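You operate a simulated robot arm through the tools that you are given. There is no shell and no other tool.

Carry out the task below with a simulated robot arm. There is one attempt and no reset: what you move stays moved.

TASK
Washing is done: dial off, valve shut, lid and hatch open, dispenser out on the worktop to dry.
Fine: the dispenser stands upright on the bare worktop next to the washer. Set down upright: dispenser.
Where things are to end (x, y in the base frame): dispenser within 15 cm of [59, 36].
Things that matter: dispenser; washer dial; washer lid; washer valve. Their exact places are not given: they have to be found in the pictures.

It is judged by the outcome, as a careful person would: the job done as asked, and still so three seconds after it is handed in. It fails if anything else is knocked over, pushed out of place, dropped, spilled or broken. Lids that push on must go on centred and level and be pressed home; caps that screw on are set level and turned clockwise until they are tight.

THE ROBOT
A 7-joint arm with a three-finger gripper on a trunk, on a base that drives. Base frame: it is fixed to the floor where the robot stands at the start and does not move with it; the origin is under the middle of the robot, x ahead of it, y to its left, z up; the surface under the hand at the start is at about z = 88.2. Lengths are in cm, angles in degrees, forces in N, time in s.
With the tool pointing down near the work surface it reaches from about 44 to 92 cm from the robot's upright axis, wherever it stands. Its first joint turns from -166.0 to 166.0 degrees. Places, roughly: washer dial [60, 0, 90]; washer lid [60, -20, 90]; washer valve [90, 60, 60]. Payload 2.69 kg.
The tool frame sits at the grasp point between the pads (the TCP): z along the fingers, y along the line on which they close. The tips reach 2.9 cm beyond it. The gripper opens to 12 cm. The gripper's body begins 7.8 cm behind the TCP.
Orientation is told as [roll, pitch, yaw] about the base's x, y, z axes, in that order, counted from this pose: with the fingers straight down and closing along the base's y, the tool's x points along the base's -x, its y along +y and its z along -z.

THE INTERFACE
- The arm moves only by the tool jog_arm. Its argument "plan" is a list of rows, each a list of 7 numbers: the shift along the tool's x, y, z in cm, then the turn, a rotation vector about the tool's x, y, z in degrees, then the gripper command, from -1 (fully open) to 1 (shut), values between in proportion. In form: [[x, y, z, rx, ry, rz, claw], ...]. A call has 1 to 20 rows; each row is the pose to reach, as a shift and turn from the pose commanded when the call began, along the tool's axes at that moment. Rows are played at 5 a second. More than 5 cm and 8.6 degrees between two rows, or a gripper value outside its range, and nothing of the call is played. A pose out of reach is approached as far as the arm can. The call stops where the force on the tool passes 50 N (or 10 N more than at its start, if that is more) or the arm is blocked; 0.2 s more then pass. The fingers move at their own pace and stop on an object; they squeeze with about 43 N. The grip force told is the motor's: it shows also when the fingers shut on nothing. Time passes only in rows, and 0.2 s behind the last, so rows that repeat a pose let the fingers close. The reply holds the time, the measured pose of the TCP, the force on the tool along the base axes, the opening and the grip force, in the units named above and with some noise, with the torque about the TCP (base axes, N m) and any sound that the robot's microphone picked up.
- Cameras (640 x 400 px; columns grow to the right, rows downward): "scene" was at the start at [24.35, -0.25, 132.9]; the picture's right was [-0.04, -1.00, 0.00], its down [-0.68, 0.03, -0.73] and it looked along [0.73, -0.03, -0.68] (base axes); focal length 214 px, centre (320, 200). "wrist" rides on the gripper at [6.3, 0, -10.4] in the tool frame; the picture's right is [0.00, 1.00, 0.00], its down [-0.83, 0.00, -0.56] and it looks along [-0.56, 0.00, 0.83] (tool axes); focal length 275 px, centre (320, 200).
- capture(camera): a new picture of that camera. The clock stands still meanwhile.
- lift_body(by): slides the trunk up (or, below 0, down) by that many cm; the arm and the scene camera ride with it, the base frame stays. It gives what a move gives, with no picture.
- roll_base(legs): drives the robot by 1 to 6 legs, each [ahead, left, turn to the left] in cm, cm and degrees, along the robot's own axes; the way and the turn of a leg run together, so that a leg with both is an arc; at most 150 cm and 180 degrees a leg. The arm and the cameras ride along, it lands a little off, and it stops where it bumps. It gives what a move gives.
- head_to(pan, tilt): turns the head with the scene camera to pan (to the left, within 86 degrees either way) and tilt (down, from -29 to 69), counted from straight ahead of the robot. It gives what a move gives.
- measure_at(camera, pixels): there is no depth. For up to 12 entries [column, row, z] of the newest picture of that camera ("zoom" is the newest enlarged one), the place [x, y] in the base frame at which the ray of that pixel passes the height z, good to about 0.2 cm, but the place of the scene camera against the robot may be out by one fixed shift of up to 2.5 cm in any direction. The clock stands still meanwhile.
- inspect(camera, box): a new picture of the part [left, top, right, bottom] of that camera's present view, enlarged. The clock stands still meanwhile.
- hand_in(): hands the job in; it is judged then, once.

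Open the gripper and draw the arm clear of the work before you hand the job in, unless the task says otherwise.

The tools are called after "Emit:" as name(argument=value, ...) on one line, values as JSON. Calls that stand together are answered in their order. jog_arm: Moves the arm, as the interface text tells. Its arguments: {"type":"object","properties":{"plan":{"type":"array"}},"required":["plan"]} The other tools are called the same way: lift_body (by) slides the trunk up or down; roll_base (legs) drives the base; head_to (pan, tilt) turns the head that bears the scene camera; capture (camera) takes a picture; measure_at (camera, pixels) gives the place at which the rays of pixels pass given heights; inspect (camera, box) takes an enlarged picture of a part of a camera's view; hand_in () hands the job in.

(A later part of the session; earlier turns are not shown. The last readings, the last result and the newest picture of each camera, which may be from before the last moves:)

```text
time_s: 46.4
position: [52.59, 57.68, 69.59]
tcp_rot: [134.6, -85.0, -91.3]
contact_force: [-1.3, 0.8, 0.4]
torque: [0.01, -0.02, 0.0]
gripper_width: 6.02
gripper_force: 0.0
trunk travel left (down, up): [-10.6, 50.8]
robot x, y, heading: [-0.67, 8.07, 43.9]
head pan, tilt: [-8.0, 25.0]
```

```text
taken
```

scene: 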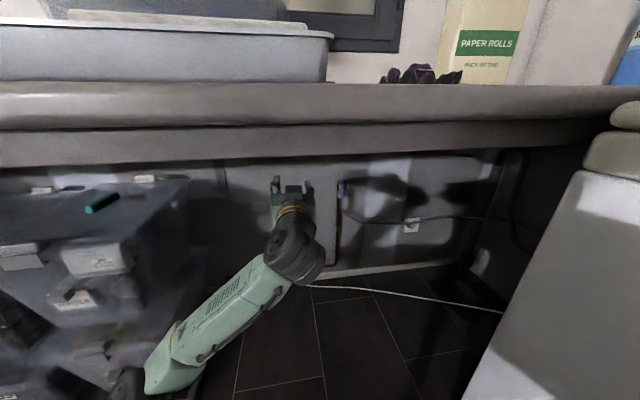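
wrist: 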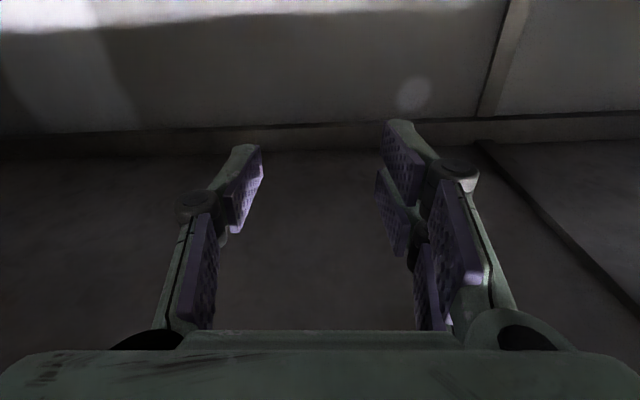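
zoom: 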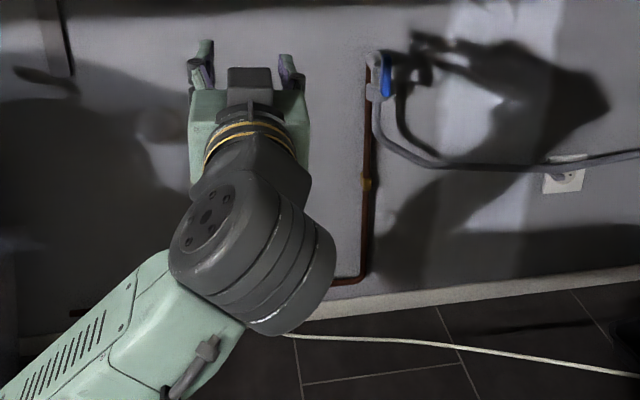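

The scene camera looks shifted ~1.4 cm, so I'll use the wrist camera for the final approach. I move the hand right and below the valve's height, squaring it up to the wall.

Emit:
jog_arm(plan=[[1, -3, 0, -0.4, 1, -1, 0], [2, -6, 0, -0.8, 2, -2, 0], [3.5, -9, 0, -1.4, 3.2, -3.2, 0], [5.5, -12, 0, -1.4, 3.2, -3.2, 0], [7.5, -15, 0, -1.4, 3.2, -3.2, 0], [9.5, -17.5, 0, -1.4, 3.2, -3.2, 0], [11.5, -19.5, 0, -1.4, 3.2, -3.2, 0], [14, -20, 0, -1.4, 3.2, -3.2, 0]])

Emit:
capture(camera="wrist")

Emit:
capture(camera="scene")

```text
time_s: 47.7
position: [61.76, 45.37, 71.75]
tcp_rot: [170.1, -77.6, -124.3]
contact_force: [-0.9, 0.1, -1.1]
torque: [0.02, 0.0, 0.0]
gripper_width: 5.98
gripper_force: 0.1
trunk travel left (down, up): [-10.6, 50.8]
robot x, y, heading: [-1.35, 7.8, 43.9]
head pan, tilt: [-8.0, 25.0]
stopped in row 6: the arm was blocked; the commanded pose is now the measured one
```

```text
taken
```

wrist: 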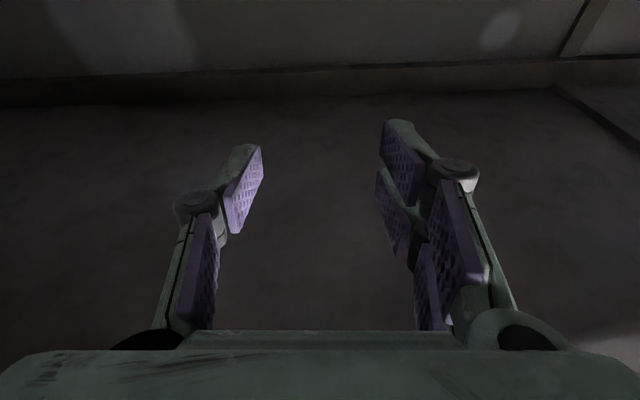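

```text
taken
```

scene: 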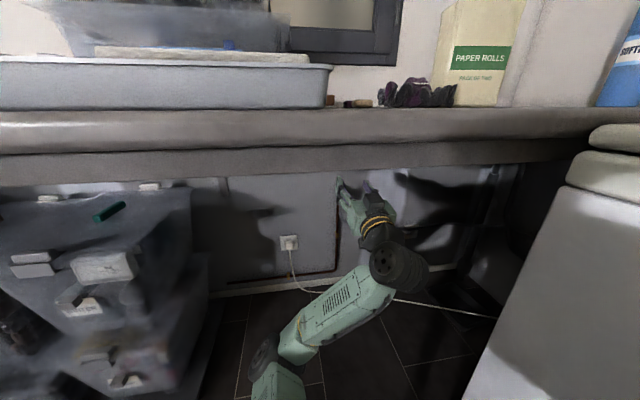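

The arm is blocked lower down (elbow near its own base with trunk this low). I'll raise the trunk a little and lower the hand relative to it.

Emit:
lift_body(by=5)

Emit:
jog_arm(plan=[[2, 0, 0, 0, 2, 0, 0], [4, 0, 0, 0, 4, 0, 0], [6, 0, 0, 0, 6, 0, 0], [8, 0, 0, 0, 8, 0, 0], [10, 0, 0, 0, 10, 0, 0]])

Emit:
capture(camera="scene")

```text
time_s: 48.6
position: [62.86, 46.33, 71.5]
tcp_rot: [168.4, -80.4, -122.8]
contact_force: [-0.9, 0.1, -0.4]
torque: [0.02, -0.01, -0.05]
gripper_width: 6.01
gripper_force: 0.0
trunk travel left (down, up): [-15.6, 45.8]
robot x, y, heading: [-1.15, 8.2, 43.9]
head pan, tilt: [-8.0, 25.0]
```

```text
time_s: 50.0
position: [62.42, 47.05, 71.14]
tcp_rot: [165.5, -80.6, -119.1]
contact_force: [-0.1, -0.6, -0.8]
torque: [0.03, 0.0, 0.04]
gripper_width: 6.01
gripper_force: 0.0
trunk travel left (down, up): [-15.6, 45.8]
robot x, y, heading: [-1.18, 8.2, 44.0]
head pan, tilt: [-8.0, 25.0]
stopped in row 5: the arm was blocked; the commanded pose is now the measured one
```

```text
taken
```

scene: 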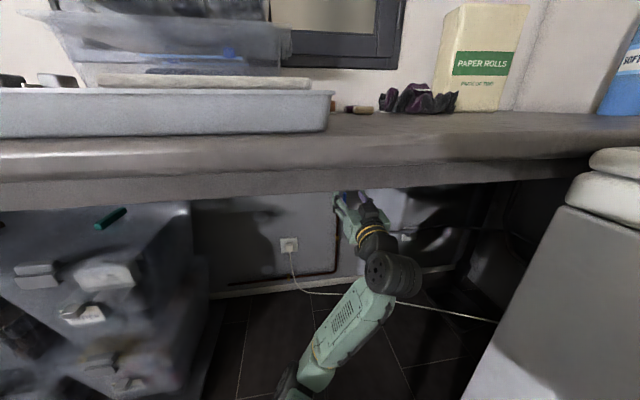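

Raising the trunk left the hand height unchanged, so the elbow is resting on the base. I'll raise the trunk more and continue.

Emit:
lift_body(by=8)

Emit:
jog_arm(plan=[[2, 0, 0, 0, 2, 0, 0], [4, 0, 0, 0, 4, 0, 0], [6, 0, 0, 0, 6, 0, 0], [8, 0, 0, 0, 8, 0, 0], [10, 0, 0, 0, 9, 0, 0]])

Emit:
capture(camera="scene")

```text
time_s: 51.1
position: [62.84, 47.42, 76.69]
tcp_rot: [162.5, -82.1, -116.3]
contact_force: [0.1, -0.2, 0.4]
torque: [-0.01, -0.02, 0.0]
gripper_width: 5.99
gripper_force: 0.2
trunk travel left (down, up): [-23.6, 37.8]
robot x, y, heading: [-1.16, 7.87, 43.9]
head pan, tilt: [-8.0, 25.0]
```

```text
time_s: 52.3
position: [63.48, 48.97, 67.86]
tcp_rot: [78.9, -87.8, -32.2]
contact_force: [-0.2, -0.2, 0.8]
torque: [0.01, 0.05, 0.02]
gripper_width: 6.03
gripper_force: 0.1
trunk travel left (down, up): [-23.6, 37.8]
robot x, y, heading: [-1.17, 8.16, 44.1]
head pan, tilt: [-8.0, 25.0]
```

```text
taken
```

scene: 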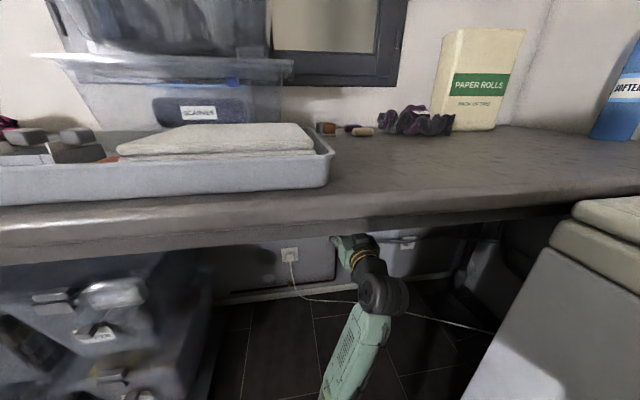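

That works (z 67.9 now). I'll continue down to below the valve, levelling the hand.

Emit:
jog_arm(plan=[[2, -1, 0, 0.8, 0, -0.8, 0], [4, -2, 0, 1.6, 0, -1.6, 0], [6, -3, 0, 2.4, 0, -2.2, 0], [8, -4, 0, 2.4, 0, -2.2, 0], [10, -5, 0, 2.4, 0, -2.2, 0], [12, -6, 0, 2.4, 0, -2.2, 0]])

Emit:
capture(camera="wrist")

Emit:
capture(camera="scene")

```text
time_s: 53.1
position: [64.72, 47.46, 71.75]
tcp_rot: [-174.4, -81.1, -140.5]
contact_force: [-0.2, 0.2, 0.0]
torque: [0.0, 0.0, 0.02]
gripper_width: 5.99
gripper_force: 0.0
trunk travel left (down, up): [-23.6, 37.8]
robot x, y, heading: [-1.08, 8.45, 43.7]
head pan, tilt: [-8.0, 25.0]
stopped in row 3: the arm was blocked; the commanded pose is now the measured one
```

```text
taken
```

wrist: 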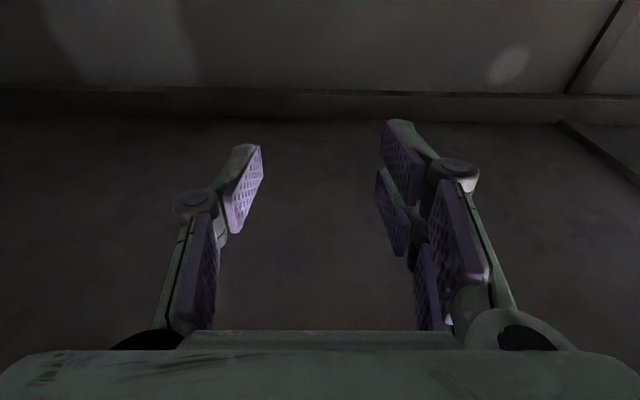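

```text
taken
```

scene: 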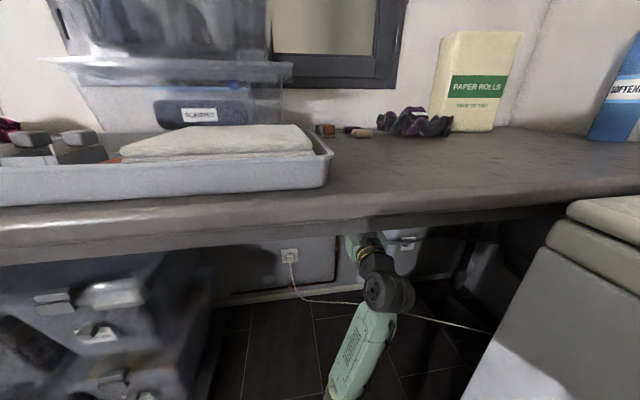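

Blocked again. I'll look down at the robot to see what the elbow touches.

Emit:
head_to(pan=10, tilt=69)

Emit:
capture(camera="scene")

```text
time_s: 54.2
position: [64.89, 47.43, 71.67]
tcp_rot: [-174.6, -81.2, -140.4]
contact_force: [0.3, -0.7, 0.1]
torque: [-0.01, 0.03, -0.04]
gripper_width: 6.02
gripper_force: 0.0
trunk travel left (down, up): [-23.6, 37.8]
robot x, y, heading: [-1.15, 8.14, 43.9]
head pan, tilt: [10.0, 68.8]
```

```text
taken
```

scene: 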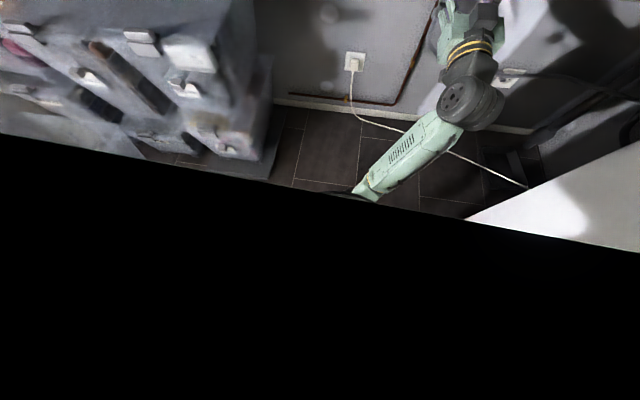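

The arm is quite folded in this stance; extending it should free the elbow. I'll push the hand 12 cm forward under the worktop while levelling it.

Emit:
jog_arm(plan=[[0.5, 0.5, 3, 0, 2, 0, 0], [1, 1, 6, 0, 4, 0, 0], [1.5, 1.5, 9, 0, 6.5, 0, 0], [2, 2, 12, 0, 9, 0, 0]])

Emit:
jog_arm(plan=[[2, 0, 0, 0, 0, 0, 0], [4, 0, 0, 0, 0, 0, 0], [6, 0, 0, 0, 0, 0, 0], [8, 0, 0, 0, 0, 0, 0], [10, 0, 0, 0, 0, 0, 0]])

Emit:
capture(camera="wrist")

```text
time_s: 55.2
position: [72.24, 57.51, 70.39]
tcp_rot: [-39.5, -88.9, 84.6]
contact_force: [0.1, 0.4, -0.4]
torque: [0.0, 0.02, 0.0]
gripper_width: 5.99
gripper_force: 0.0
trunk travel left (down, up): [-23.6, 37.8]
robot x, y, heading: [-1.06, 8.39, 43.7]
head pan, tilt: [10.0, 68.8]
```

```text
time_s: 56.6
position: [72.03, 57.8, 64.11]
tcp_rot: [-146.4, -87.3, -168.4]
contact_force: [-0.8, 0.3, -0.8]
torque: [0.01, -0.02, 0.02]
gripper_width: 6.0
gripper_force: 0.0
trunk travel left (down, up): [-23.6, 37.8]
robot x, y, heading: [-1.2, 8.2, 43.7]
head pan, tilt: [10.0, 68.8]
stopped in row 5: the arm was blocked; the commanded pose is now the measured one
```

```text
taken
```

wrist: 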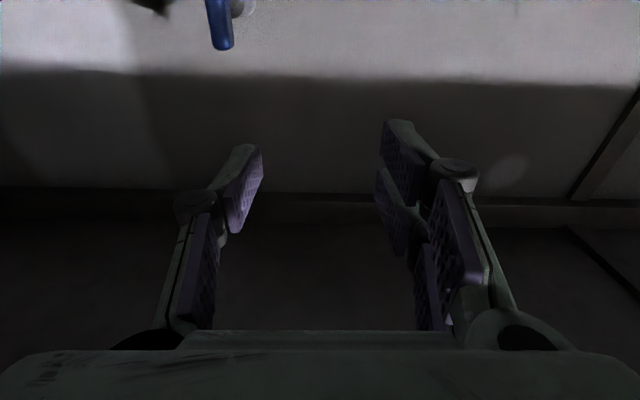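

The blue handle now shows at (220,25) in the wrist view, right of and below the TCP. I'll raise the trunk again and lower the hand further.

Emit:
lift_body(by=8)

Emit:
jog_arm(plan=[[2.5, 0, 0, 0, 0.7, 0, 0], [5, 0, 0, 0, 1.4, 0, 0], [7.5, 0, 0, 0, 2.2, 0, 0], [10, 0, 0, 0, 2.2, 0, 0], [12.5, 0, 0, 0, 2.2, 0, 0], [15, 0, 0, 0, 2.2, 0, 0]])

Emit:
capture(camera="wrist")

Emit:
capture(camera="scene")

```text
time_s: 57.7
position: [72.04, 57.82, 71.58]
tcp_rot: [-142.0, -87.9, -172.7]
contact_force: [0.1, -0.1, 0.2]
torque: [-0.02, 0.02, 0.0]
gripper_width: 6.02
gripper_force: 0.0
trunk travel left (down, up): [-31.6, 29.8]
robot x, y, heading: [-1.36, 8.35, 44.0]
head pan, tilt: [10.0, 68.8]
```

```text
time_s: 59.3
position: [73.56, 58.96, 62.09]
tcp_rot: [-147.1, -85.0, -167.1]
contact_force: [0.0, 0.3, -0.3]
torque: [-0.02, -0.02, 0.02]
gripper_width: 5.99
gripper_force: 0.1
trunk travel left (down, up): [-31.6, 29.8]
robot x, y, heading: [-1.32, 8.11, 44.0]
head pan, tilt: [10.0, 68.8]
stopped in row 6: the arm was blocked; the commanded pose is now the measured one
```

```text
taken
```

wrist: 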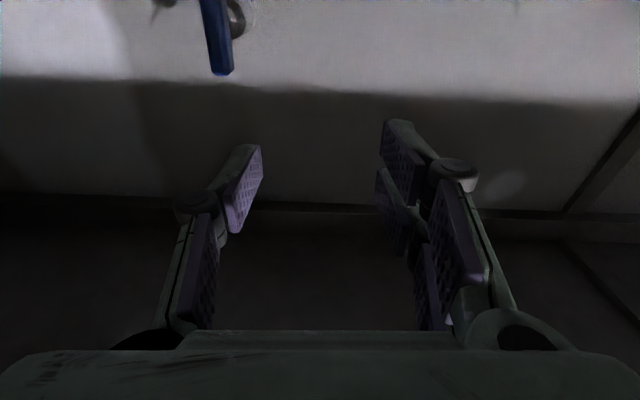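

```text
taken
```

scene: 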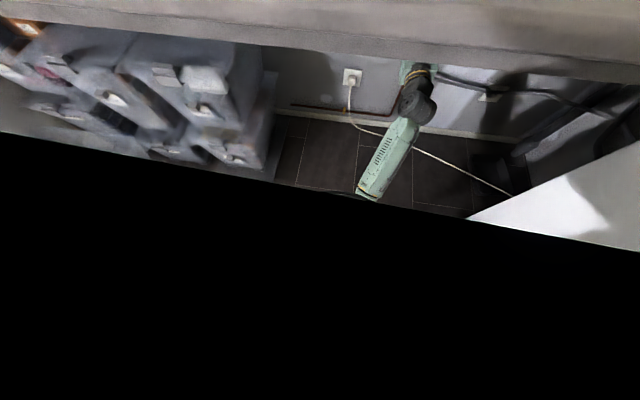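

Still gaining slowly. I'll repeat: trunk up 8, hand down.

Emit:
lift_body(by=8)

Emit:
jog_arm(plan=[[2.5, 0, 0, 0, 2, 0, 0], [5, 0, 0, 0, 4, 0, 0], [7.5, 0, 0, 0, 4, 0, 0], [10, 0, 0, 0, 4, 0, 0], [12.5, 0, 0, 0, 4, 0, 0], [15, 0, 0, 0, 4, 0, 0]])

Emit:
head_to(pan=0, tilt=60)

Emit:
capture(camera="scene")

Emit:
capture(camera="wrist")

```text
time_s: 60.5
position: [73.53, 59.04, 69.78]
tcp_rot: [-145.4, -85.3, -168.9]
contact_force: [-0.6, -0.2, -0.4]
torque: [0.02, 0.0, -0.01]
gripper_width: 6.0
gripper_force: 0.2
trunk travel left (down, up): [-39.6, 21.8]
robot x, y, heading: [-1.58, 8.33, 43.7]
head pan, tilt: [10.0, 68.8]
```

```text
time_s: 61.9
position: [75.12, 60.29, 56.8]
tcp_rot: [-108.9, -86.3, 155.2]
contact_force: [4.1, 1.9, -1.8]
torque: [0.05, -0.1, 0.16]
gripper_width: 6.02
gripper_force: 0.1
trunk travel left (down, up): [-39.6, 21.8]
robot x, y, heading: [-0.82, 8.36, 44.3]
head pan, tilt: [10.0, 68.8]
```

```text
time_s: 62.6
position: [75.06, 59.98, 57.26]
tcp_rot: [-113.4, -86.1, 159.2]
contact_force: [-0.6, 1.5, 0.0]
torque: [0.03, -0.04, -0.09]
gripper_width: 6.01
gripper_force: 0.0
trunk travel left (down, up): [-39.6, 21.8]
robot x, y, heading: [-1.73, 8.24, 44.0]
head pan, tilt: [0.0, 60.0]
```

```text
taken
```

scene: 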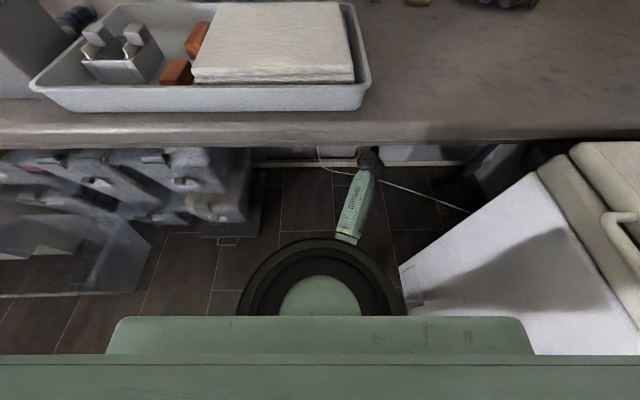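

```text
taken
```

wrist: 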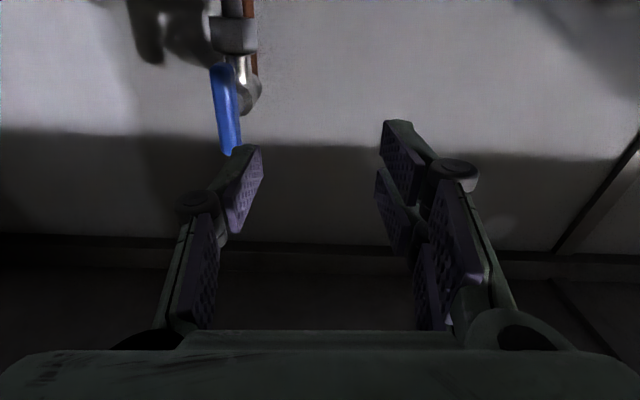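

Now the hand is level with the valve: the wrist view shows the blue handle from (220,65) to (233,155). Triangulating puts it at about l=104, z 54–60, 6 cm to the right. I square up and shift right.

Emit:
jog_arm(plan=[[0.1, -1.5, 0, 0.8, 0.8, 1.8, 0], [0.2, -3, 0, 1.6, 1.5, 3.6, 0], [0.3, -4.6, 0, 1.6, 1.5, 3.6, 0], [0.4, -6.2, 0, 1.6, 1.5, 3.6, 0], [0.4, -6.2, 0, 1.6, 1.5, 3.6, 0]])

Emit:
capture(camera="wrist")

```text
time_s: 63.8
position: [79.22, 54.64, 54.55]
tcp_rot: [29.4, -87.9, 14.3]
contact_force: [0.2, -0.8, -0.4]
torque: [-0.01, -0.03, 0.04]
gripper_width: 5.99
gripper_force: 0.0
trunk travel left (down, up): [-39.6, 21.8]
robot x, y, heading: [-0.92, 8.14, 43.7]
head pan, tilt: [0.0, 60.0]
```

```text
taken
```

wrist: 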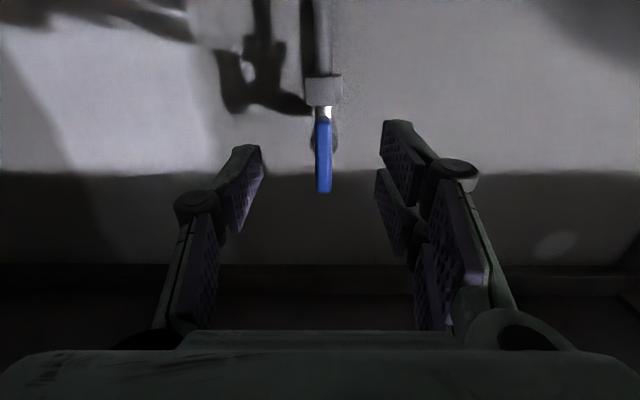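

The handle is centred at col 323 between the fingers. I now raise ~2.9 cm to its centre height and advance part way, then check.

Emit:
jog_arm(plan=[[-1.5, 0.1, 0, -0.3, -0.9, -0.5, 0], [-2.9, 0.2, 0, -0.6, -1.8, -1, 0], [-2.9, 0.2, 2, -0.6, -1.8, -1, 0], [-2.9, 0.2, 4, -0.6, -1.8, -1, 0], [-2.9, 0.2, 4, -0.6, -1.8, -1, 0]])

Emit:
capture(camera="wrist")

```text
time_s: 65.0
position: [81.96, 57.76, 57.4]
tcp_rot: [-173.3, -89.8, -142.2]
contact_force: [-0.2, -0.1, 0.1]
torque: [-0.02, -0.02, -0.01]
gripper_width: 5.99
gripper_force: 0.1
trunk travel left (down, up): [-39.6, 21.8]
robot x, y, heading: [-0.9, 7.68, 43.9]
head pan, tilt: [0.0, 60.0]
```

```text
taken
```

wrist: 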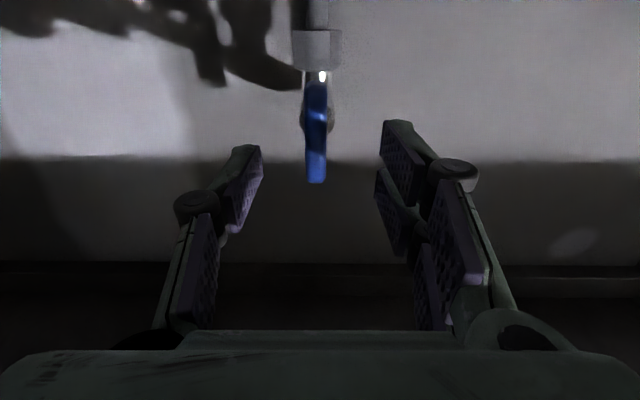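

Centred and level; I advance 4.5 cm so the pads flank the handle, then close.

Emit:
jog_arm(plan=[[0.1, 0, 2, 0, 0, 0, 0], [0.1, 0, 3.5, 0, 0, 0, 0], [0.1, 0, 4.5, 0, 0, 0, 0], [0.1, 0, 4.5, 0, 0, 0, 0.5], [0.1, 0, 4.5, 0, 0, 0, 1], [0.1, 0, 4.5, 0, 0, 0, 1], [0.1, 0, 4.5, 0, 0, 0, 1], [0.1, 0, 4.5, 0, 0, 0, 1]])

Emit:
capture(camera="wrist")

```text
time_s: 66.8
position: [85.29, 60.87, 57.4]
tcp_rot: [178.4, -89.8, -134.1]
contact_force: [10.4, -4.2, 0.0]
torque: [-0.07, 0.11, -0.31]
gripper_width: 1.38
gripper_force: 35.5
trunk travel left (down, up): [-39.6, 21.8]
robot x, y, heading: [-1.04, 8.03, 43.9]
head pan, tilt: [0.0, 60.0]
```

```text
taken
```

wrist: 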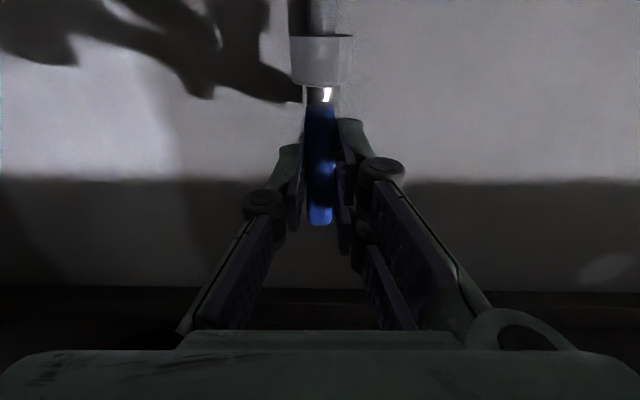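

Gripped (1.38 cm). I turn clockwise (seen from the front) a little first to test.

Emit:
jog_arm(plan=[[0, -0.1, 0, 0, 0, 4, 1], [0, -0.1, 0, 0, 0, 8, 1], [0, -0.1, 0, 0, 0, 12, 1], [0, -0.1, 0, 0, 0, 16, 1], [0, -0.1, 0, 0, 0, 20, 1]])

Emit:
capture(camera="wrist")

```text
time_s: 68.0
position: [85.26, 60.82, 57.27]
tcp_rot: [90.4, -70.0, -46.0]
contact_force: [19.2, -0.5, 0.3]
torque: [-0.28, 0.37, -0.19]
gripper_width: 1.39
gripper_force: 40.0
trunk travel left (down, up): [-39.6, 21.8]
robot x, y, heading: [-1.09, 8.21, 43.8]
head pan, tilt: [0.0, 60.0]
```

```text
taken
```

wrist: 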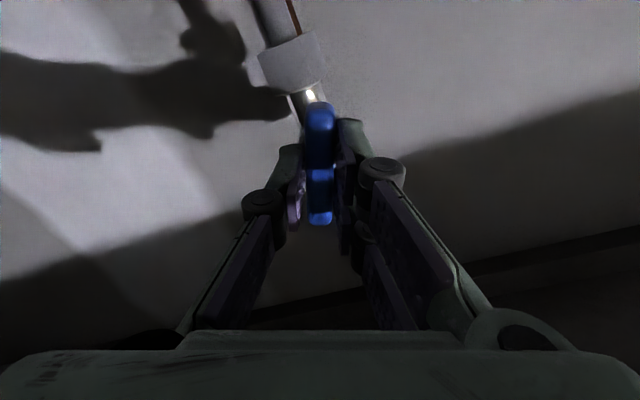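

The handle turns with the hand and torque is small. I continue the turn to a full 90°.

Emit:
jog_arm(plan=[[0, -0.1, 0.1, 0, 0, 6, 1], [0, -0.1, 0.1, 0, 0, 12, 1], [0, -0.1, 0.1, 0, 0, 18, 1], [0, -0.1, 0.1, 0, 0, 24, 1], [0, -0.1, 0.1, 0, 0, 30, 1], [0, -0.1, 0.1, 0, 0, 36, 1], [0, -0.1, 0.1, 0, 0, 42, 1], [0, -0.1, 0.1, 0, 0, 48, 1]])

Emit:
capture(camera="wrist")

```text
time_s: 69.8
position: [85.38, 61.04, 57.44]
tcp_rot: [90.3, -22.0, -45.5]
contact_force: [-25.1, -14.5, 2.4]
torque: [0.02, -0.05, 0.27]
gripper_width: 1.39
gripper_force: 40.9
trunk travel left (down, up): [-39.6, 21.8]
robot x, y, heading: [-1.61, 8.13, 43.9]
head pan, tilt: [0.0, 60.0]
```

```text
taken
```

wrist: 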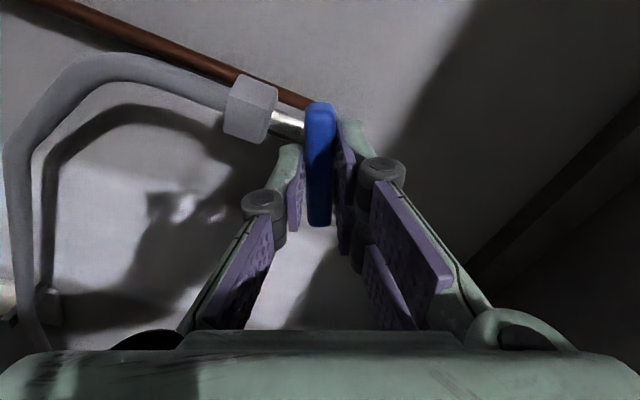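

68° done, with some backward push; I'll ease back 0.2 cm and finish the last 22°.

Emit:
jog_arm(plan=[[0, 0, -0.2, 0, 0, 0, 1], [0, 0, -0.2, 0, 0, 6, 1], [0, 0, -0.2, 0, 0, 12, 1], [0, 0, -0.2, 0, 0, 17, 1], [0, 0, -0.2, 0, 0, 22, 1], [0, 0, -0.2, 0, 0, 22, 1]])

Emit:
capture(camera="wrist")

```text
time_s: 71.2
position: [85.26, 60.86, 57.39]
tcp_rot: [90.3, 0.0, -45.4]
contact_force: [16.6, 18.2, 10.5]
torque: [0.17, -0.14, 0.04]
gripper_width: 1.41
gripper_force: 40.6
trunk travel left (down, up): [-39.6, 21.8]
robot x, y, heading: [-1.28, 8.26, 44.0]
head pan, tilt: [0.0, 60.0]
```

```text
taken
```

wrist: 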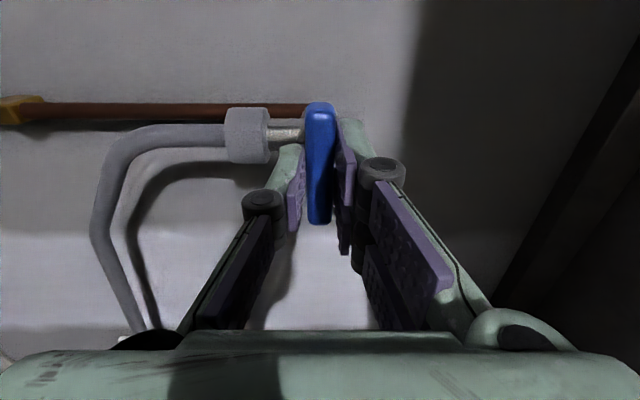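

The handle is now square across the outlet pipe (shut). I press a few degrees further to check for the end stop.

Emit:
jog_arm(plan=[[0, 0, 0, 0, 0, 2, 1], [0, 0, 0, 0, 0, 4, 1], [0, 0, 0, 0, 0, 4, 1]])

```text
time_s: 72.0
position: [85.15, 60.93, 57.42]
tcp_rot: [90.3, 3.9, -45.3]
contact_force: [6.9, 15.4, 14.2]
torque: [-0.8, -1.29, 0.19]
gripper_width: 1.5
gripper_force: 41.9
trunk travel left (down, up): [-39.6, 21.8]
robot x, y, heading: [-1.38, 8.05, 43.9]
head pan, tilt: [0.0, 60.0]
```

Torque jumped to ~1.5 N·m: the end stop, so the valve is shut. I relax, release and back straight out.

Emit:
jog_arm(plan=[[0, 0, 0, 0, 0, -4, 1], [0, 0, 0, 0, 0, -4, 0.4], [0, 0, 0, 0, 0, -4, 0], [0, 0, 0, 0, 0, -4, 0], [0, 0, -3, 0, 0, -4, 0], [0, 0, -6, 0, 0, -4, 0], [0, 0, -9, 0, 0, -4, 0]])

Emit:
capture(camera="wrist")

Emit:
head_to(pan=0, tilt=40)

Emit:
capture(camera="scene")

```text
time_s: 73.6
position: [78.73, 54.58, 57.24]
tcp_rot: [90.2, 0.0, -45.5]
contact_force: [0.1, -0.1, -0.2]
torque: [0.0, 0.0, -0.03]
gripper_width: 6.0
gripper_force: 0.0
trunk travel left (down, up): [-39.6, 21.8]
robot x, y, heading: [-0.68, 8.13, 43.8]
head pan, tilt: [0.0, 60.0]
```

```text
taken
```

wrist: 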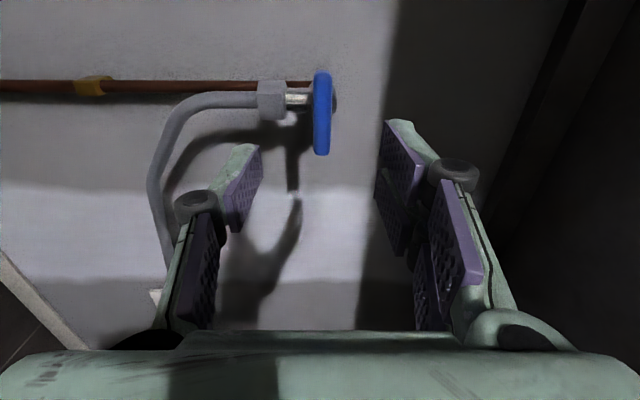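

```text
time_s: 74.5
position: [78.76, 54.61, 57.25]
tcp_rot: [90.1, 0.0, -45.5]
contact_force: [-0.1, 0.7, -0.3]
torque: [0.02, 0.0, -0.03]
gripper_width: 6.01
gripper_force: 0.0
trunk travel left (down, up): [-39.6, 21.8]
robot x, y, heading: [-1.18, 7.76, 44.0]
head pan, tilt: [0.0, 40.0]
```

```text
taken
```

scene: 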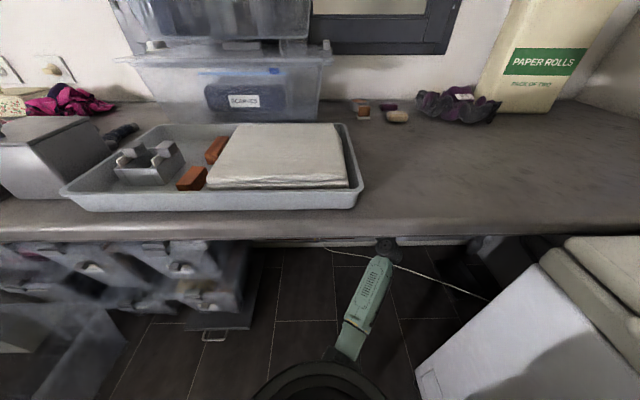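

The valve is shut. Before repositioning, I measure floor obstacles on the left (boxes) in this picture, then back out.

Emit:
measure_at(camera="scene", pixels=[[125, 340, 0], [125, 340, 25], [80, 395, 0], [80, 395, 25], [215, 338, 0], [240, 325, 0], [420, 370, 0], [10, 310, 25], [10, 310, 40]])

Emit:
inspect(camera="scene", box=[0, 220, 280, 400])

Emit:
roll_base(legs=[[-48, 0, 0]])

```text
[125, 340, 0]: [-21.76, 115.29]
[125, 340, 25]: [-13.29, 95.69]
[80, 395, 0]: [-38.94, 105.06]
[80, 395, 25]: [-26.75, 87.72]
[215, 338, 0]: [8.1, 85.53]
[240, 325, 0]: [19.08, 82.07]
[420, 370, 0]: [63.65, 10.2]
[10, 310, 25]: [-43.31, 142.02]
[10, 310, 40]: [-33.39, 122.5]
```

```text
2.22 times, centred on (140, 310) of scene
```

zoom: 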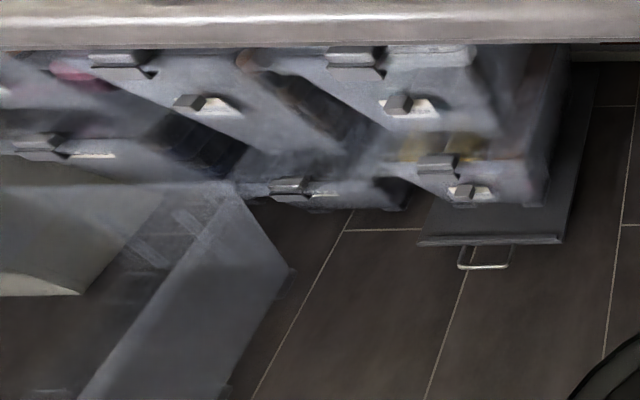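

```text
time_s: 77.3
position: [45.13, 21.99, 57.16]
tcp_rot: [90.1, 0.0, -45.6]
contact_force: [0.0, 0.0, -0.5]
torque: [-0.02, 0.02, 0.01]
gripper_width: 6.02
gripper_force: 0.1
trunk travel left (down, up): [-39.6, 21.8]
robot x, y, heading: [-35.1, -24.41, 43.9]
head pan, tilt: [0.0, 40.0]
```

Backed out. I retract the arm and roll the hand back.

Emit:
jog_arm(plan=[[0, 0, -4, 0, 0, -8, 0], [0, 0, -8, 0, 0, -16, 0], [0, 0, -12, 0, 0, -24, 0], [0, 0, -14, 0, 0, -32, 0], [0, 0, -14, 0, 0, -40, 0], [0, 0, -14, 0, 0, -48, 0], [0, 0, -14, 0, 0, -56, 0], [0, 0, -14, 0, 0, -64, 0], [0, 0, -14, 0, 0, -72, 0], [0, 0, -14, 0, 0, -81, 0], [0, 0, -14, 0, 0, -89.5, 0]])

Emit:
head_to(pan=-30, tilt=30)

Emit:
capture(camera="scene")

```text
refused: row 10 steps farther than a row can; nothing moved
```

```text
time_s: 78.2
position: [45.03, 22.08, 57.2]
tcp_rot: [90.0, 0.1, -45.6]
contact_force: [-0.8, -0.5, -0.2]
torque: [-0.01, -0.01, -0.03]
gripper_width: 6.0
gripper_force: 0.1
trunk travel left (down, up): [-39.6, 21.8]
robot x, y, heading: [-34.63, -24.23, 43.8]
head pan, tilt: [-30.0, 30.0]
```

```text
taken
```

scene: 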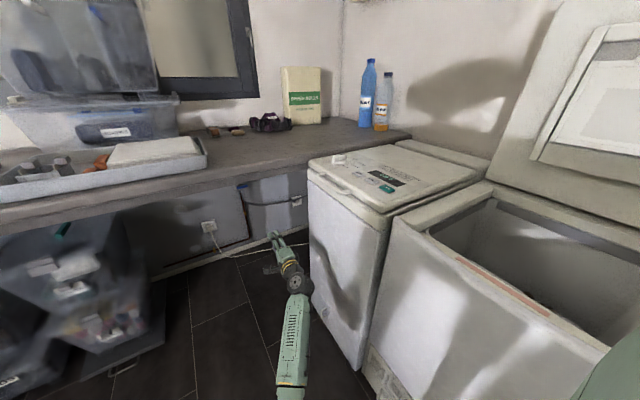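

A step was too large; I redo the retraction with 8° steps.

Emit:
jog_arm(plan=[[0, 0, -4, 0, 0, -8, 0], [0, 0, -8, 0, 0, -16, 0], [0, 0, -12, 0, 0, -24, 0], [0, 0, -14, 0, 0, -32, 0], [0, 0, -14, 0, 0, -40, 0], [0, 0, -14, 0, 0, -48, 0], [0, 0, -14, 0, 0, -56, 0], [0, 0, -14, 0, 0, -64, 0], [0, 0, -14, 0, 0, -72, 0], [0, 0, -14, 0, 0, -80, 0], [0, 0, -14, 0, 0, -85, 0], [0, 0, -14, 0, 0, -90, 0]])

Emit:
lift_body(by=21.8)

Emit:
inspect(camera="scene", box=[280, 120, 520, 300])

Emit:
capture(camera="scene")

```text
time_s: 79.0
position: [41.02, 18.16, 70.56]
tcp_rot: [102.7, -22.1, -49.2]
contact_force: [-0.3, -0.2, 1.2]
torque: [-0.01, -0.01, 0.03]
gripper_width: 6.0
gripper_force: 0.0
trunk travel left (down, up): [-39.6, 21.8]
robot x, y, heading: [-34.65, -24.27, 43.9]
head pan, tilt: [-30.0, 30.0]
stopped in row 3: the arm was blocked; the commanded pose is now the measured one
```

```text
time_s: 81.3
position: [41.0, 17.96, 90.95]
tcp_rot: [101.6, -22.1, -49.1]
contact_force: [-0.4, -0.5, -1.2]
torque: [-0.01, -0.01, 0.0]
gripper_width: 6.03
gripper_force: 0.2
trunk travel left (down, up): [-61.3, 0.0]
robot x, y, heading: [-34.97, -24.17, 43.7]
head pan, tilt: [-30.0, 30.0]
```

```text
2.22 times, centred on (400, 210) of scene
```

zoom: 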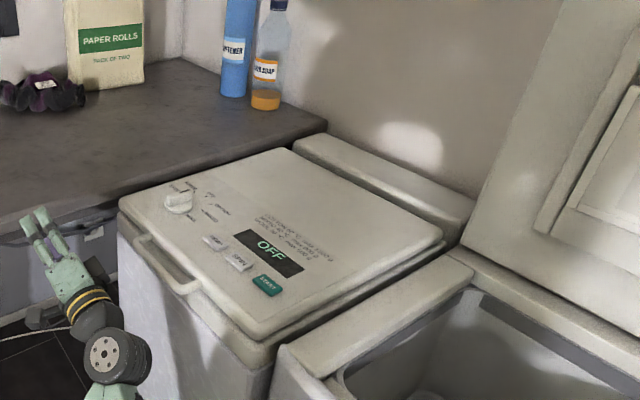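

```text
taken
```

scene: 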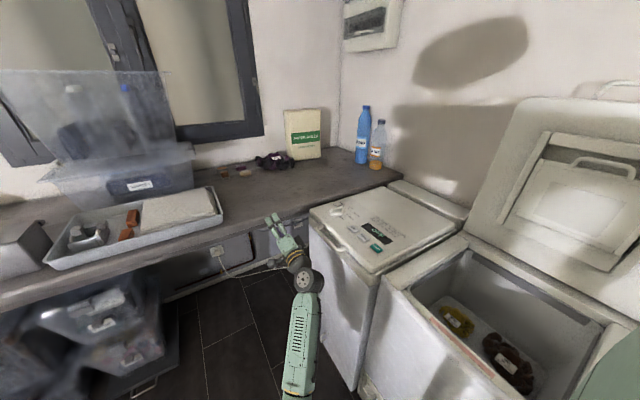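

The lid is the whole top slab with a front loop handle; the freezer protrudes toward the front on the right. I measure key points.

Emit:
measure_at(camera="scene", pixels=[[385, 282, 88], [465, 236, 88], [510, 400, 88], [372, 268, 86], [310, 208, 88], [329, 226, 87], [347, 252, 87], [462, 228, 90], [390, 186, 90], [376, 243, 89], [335, 207, 91]])

Emit:
inspect(camera="scene", box=[295, 185, 415, 285])

```text
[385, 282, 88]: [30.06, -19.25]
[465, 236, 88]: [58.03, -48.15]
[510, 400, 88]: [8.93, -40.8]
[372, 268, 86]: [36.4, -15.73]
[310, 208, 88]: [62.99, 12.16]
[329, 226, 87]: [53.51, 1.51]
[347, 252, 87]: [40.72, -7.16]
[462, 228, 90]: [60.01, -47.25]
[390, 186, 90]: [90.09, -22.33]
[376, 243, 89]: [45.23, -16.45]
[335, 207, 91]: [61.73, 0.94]
```

```text
4.00 times, centred on (355, 235) of scene
```

zoom: 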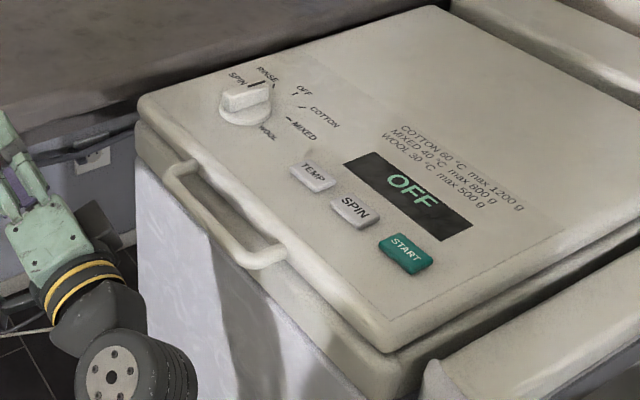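

Freezer front is level with the washer front (m≈34). I need to stand in front of the washer; first look left/behind for free floor.

Emit:
head_to(pan=80, tilt=25)

Emit:
capture(camera="scene")

Emit:
head_to(pan=40, tilt=40)

Emit:
capture(camera="scene")

```text
time_s: 83.1
position: [41.0, 18.0, 90.96]
tcp_rot: [101.6, -22.0, -49.0]
contact_force: [-0.6, 0.7, -0.5]
torque: [0.01, 0.04, -0.02]
gripper_width: 6.0
gripper_force: 0.1
trunk travel left (down, up): [-61.3, 0.0]
robot x, y, heading: [-34.59, -24.31, 44.0]
head pan, tilt: [80.0, 25.0]
```

```text
taken
```

scene: 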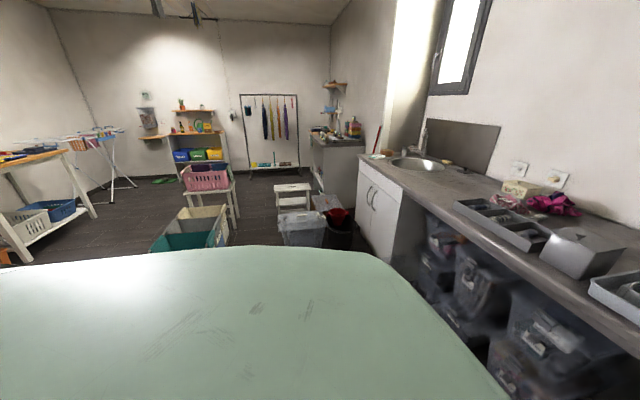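

```text
time_s: 84.2
position: [40.96, 18.05, 91.08]
tcp_rot: [101.6, -22.0, -48.9]
contact_force: [0.2, 0.3, -0.2]
torque: [-0.03, 0.0, -0.02]
gripper_width: 6.01
gripper_force: 0.0
trunk travel left (down, up): [-61.3, 0.0]
robot x, y, heading: [-34.45, -24.25, 43.9]
head pan, tilt: [40.0, 40.0]
```

```text
taken
```

scene: 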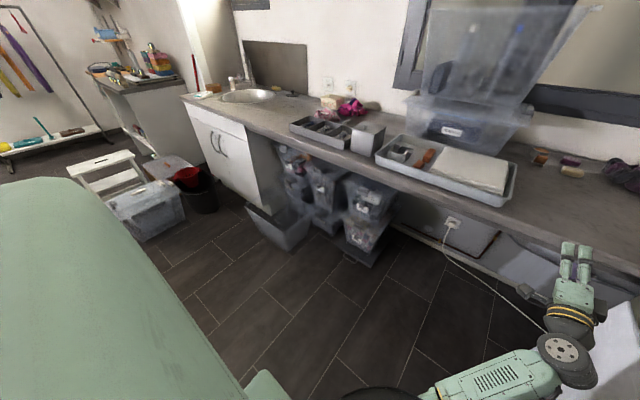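

Floor in front of the washer is open; I measure the nearest objects on the left.

Emit:
measure_at(camera="scene", pixels=[[150, 243, 0], [185, 222, 0], [290, 248, 0], [215, 212, 0]])

Emit:
head_to(pan=86, tilt=35)

Emit:
capture(camera="scene")

Emit:
measure_at(camera="scene", pixels=[[175, 180, 0], [175, 180, 25], [235, 178, 0], [330, 178, 0]])

```text
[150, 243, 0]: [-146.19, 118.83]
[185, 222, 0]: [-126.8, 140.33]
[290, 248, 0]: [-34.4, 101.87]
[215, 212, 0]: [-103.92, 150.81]
```

```text
time_s: 85.3
position: [41.04, 18.01, 90.98]
tcp_rot: [101.6, -22.0, -48.9]
contact_force: [0.2, -0.3, 1.2]
torque: [-0.01, 0.03, 0.01]
gripper_width: 6.03
gripper_force: 0.0
trunk travel left (down, up): [-61.3, 0.0]
robot x, y, heading: [-35.25, -24.47, 43.7]
head pan, tilt: [85.9, 35.0]
```

```text
taken
```

scene: 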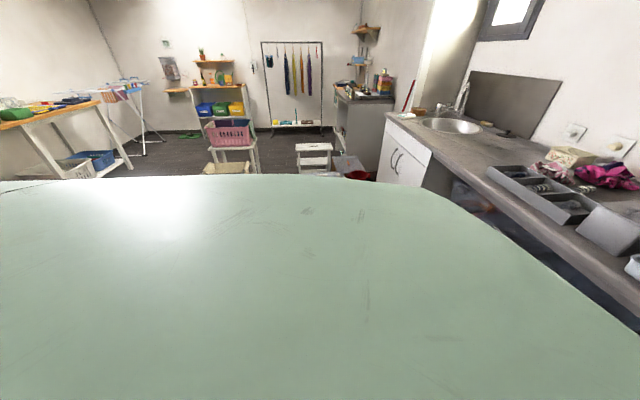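

```text
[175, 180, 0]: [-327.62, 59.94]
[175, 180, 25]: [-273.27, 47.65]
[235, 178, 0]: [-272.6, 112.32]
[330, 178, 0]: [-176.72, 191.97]
```

Floor is clear for over a metre. I strafe away, turn right to face the washer, and strafe in front of it.

Emit:
roll_base(legs=[[0, 50, 0], [0, 0, -89.5], [0, 64, 0]])

Emit:
head_to(pan=0, tilt=35)

Emit:
capture(camera="scene")

Emit:
capture(camera="wrist")

```text
time_s: 98.6
position: [18.32, -21.11, 90.98]
tcp_rot: [101.6, -22.0, -139.6]
contact_force: [0.0, -0.1, 0.2]
torque: [0.02, 0.02, -0.02]
gripper_width: 6.01
gripper_force: 0.1
trunk travel left (down, up): [-61.3, 0.0]
robot x, y, heading: [-23.51, 55.15, -46.6]
head pan, tilt: [85.9, 35.0]
```

```text
time_s: 100.2
position: [18.37, -21.05, 90.99]
tcp_rot: [101.7, -22.0, -139.5]
contact_force: [-0.2, 0.6, -0.1]
torque: [-0.01, -0.02, 0.02]
gripper_width: 6.01
gripper_force: 0.0
trunk travel left (down, up): [-61.3, 0.0]
robot x, y, heading: [-23.6, 55.3, -46.7]
head pan, tilt: [0.0, 35.0]
```

```text
taken
```

scene: 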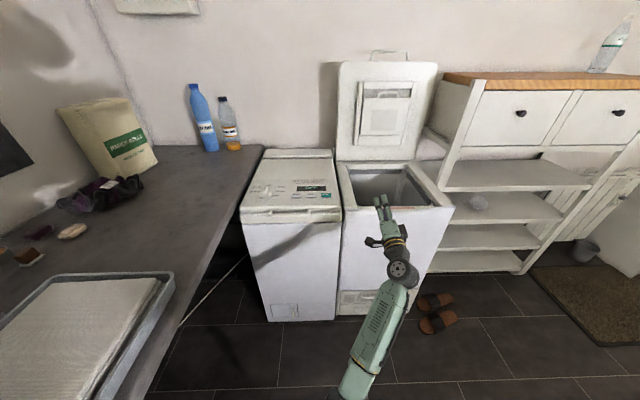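

```text
taken
```

wrist: 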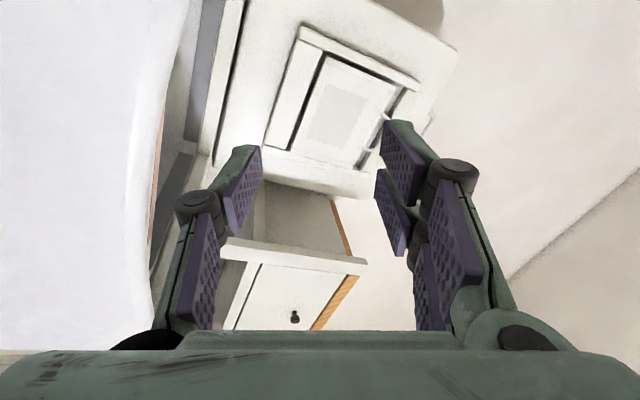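

I'm now squarely in front of the washer. I bring the hand back, left and down in front of the washer handle, then unroll it.

Emit:
jog_arm(plan=[[0, 0, -4, 0, 0, 0, 0], [2, 0.4, -8, 0, 0, 0, 0], [6, 1, -11.1, 0, 0, 0, 0], [10.5, 1.8, -11.1, 0, 0, 0, 0], [15, 2.6, -11.1, 0, 0, 0, 0], [19.5, 3.4, -11.1, 0, 0, 0, 0], [24, 4.2, -11.1, 0, 0, 0, 0], [28, 5, -11.1, 0, 0, 0, 0], [32, 5.6, -11.1, 0, 0, 0, 0]])

Emit:
capture(camera="scene")

```text
refused: row 3 steps farther than a row can; nothing moved
```

```text
taken
```

scene: 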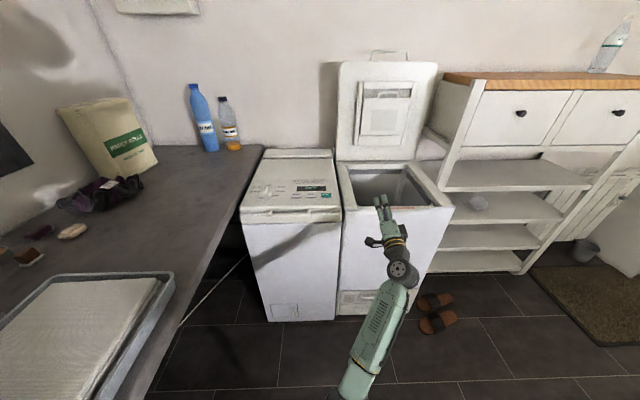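

I redo it with smaller steps.

Emit:
jog_arm(plan=[[0, 0, -4, 0, 0, 0, 0], [1, 0.2, -8, 0, 0, 0, 0], [4, 0.8, -11.1, 0, 0, 0, 0], [8, 1.5, -11.1, 0, 0, 0, 0], [12, 2.2, -11.1, 0, 0, 0, 0], [16, 2.9, -11.1, 0, 0, 0, 0], [20, 3.6, -11.1, 0, 0, 0, 0], [24, 4.3, -11.1, 0, 0, 0, 0], [28, 5, -11.1, 0, 0, 0, 0], [32, 5.6, -11.1, 0, 0, 0, 0]])

Emit:
capture(camera="scene")

```text
time_s: 102.4
position: [33.98, 8.24, 81.93]
tcp_rot: [101.6, -21.9, -139.6]
contact_force: [0.6, 0.2, 0.2]
torque: [-0.01, -0.01, -0.02]
gripper_width: 6.01
gripper_force: 0.0
trunk travel left (down, up): [-61.3, 0.0]
robot x, y, heading: [-23.3, 55.11, -46.9]
head pan, tilt: [0.0, 35.0]
```

```text
taken
```

scene: 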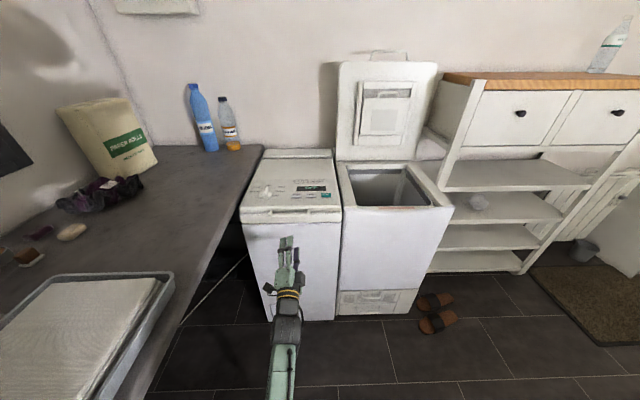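

Hand is in front of the handle. Now unroll the hand by about -67° and close the fingers partly.

Emit:
jog_arm(plan=[[0, 0, 0, 0, 0, -8, 0], [0, 0, 0, 0, 0, -16, 0], [0, 0, 0, 0, 0, -24, 0], [0, 0, 0, 0, 0, -32, 0], [0, 0, 0, 0, 0, -40, 0], [0, 0, 0, 0, 0, -48, 0], [0, 0, 0, 0, 0, -56, 0], [0, 0, 0, 0, 0, -64, 0], [0, 0, 0, 0, 0, -67, 0]])

Emit:
capture(camera="wrist")

```text
time_s: 104.4
position: [33.99, 8.21, 81.94]
tcp_rot: [177.6, -79.2, 137.3]
contact_force: [-0.7, 0.1, -0.2]
torque: [0.03, -0.04, -0.02]
gripper_width: 6.0
gripper_force: 0.0
trunk travel left (down, up): [-61.3, 0.0]
robot x, y, heading: [-23.19, 54.77, -46.6]
head pan, tilt: [0.0, 35.0]
```

```text
taken
```

wrist: 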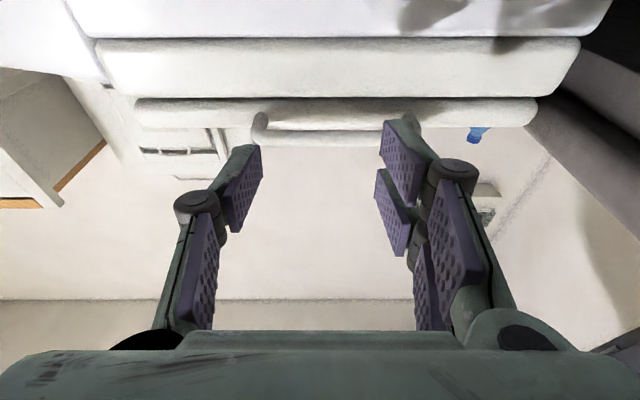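

The wrist view shows the handle bar at (255–415, 130–145) in front of the lid's front edge. I move a little closer and lower for a second view to triangulate its position.

Emit:
jog_arm(plan=[[0.5, 0.8, 2, 0, 0, 0, 0], [1, 1.5, 4, 0, 0, 0, 0], [1, 1.5, 6, 0, 0, 0, 0], [1, 1.5, 6, 0, 0, 0, 0]])

Emit:
inspect(camera="wrist", box=[220, 60, 460, 210])

Emit:
capture(camera="wrist")

```text
time_s: 105.4
position: [39.4, 4.86, 82.27]
tcp_rot: [177.0, -79.2, 137.9]
contact_force: [-0.1, -0.3, 0.2]
torque: [-0.02, -0.01, 0.03]
gripper_width: 5.98
gripper_force: 0.0
trunk travel left (down, up): [-61.3, 0.0]
robot x, y, heading: [-23.19, 54.99, -46.8]
head pan, tilt: [0.0, 35.0]
```

```text
2.67 times, centred on (340, 135) of wrist
```

zoom: 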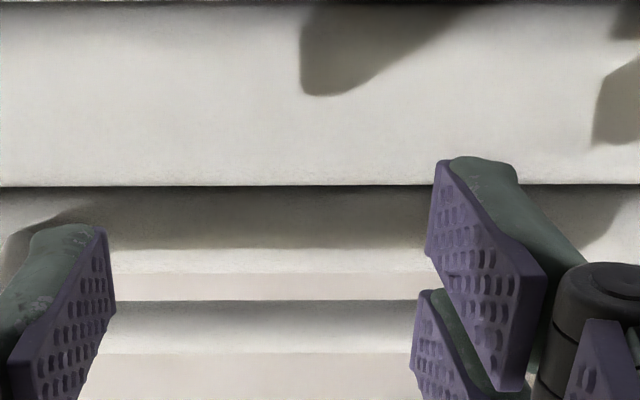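

```text
taken
```

wrist: 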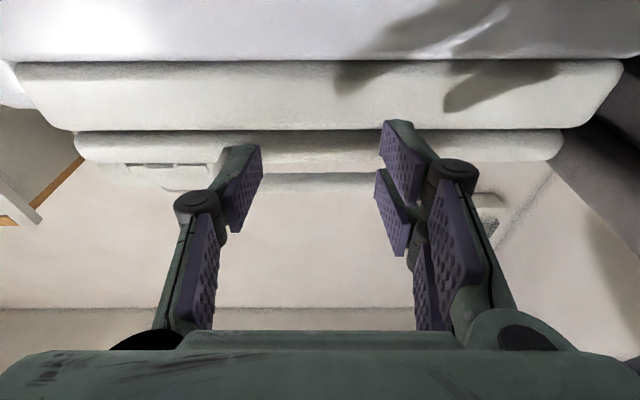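

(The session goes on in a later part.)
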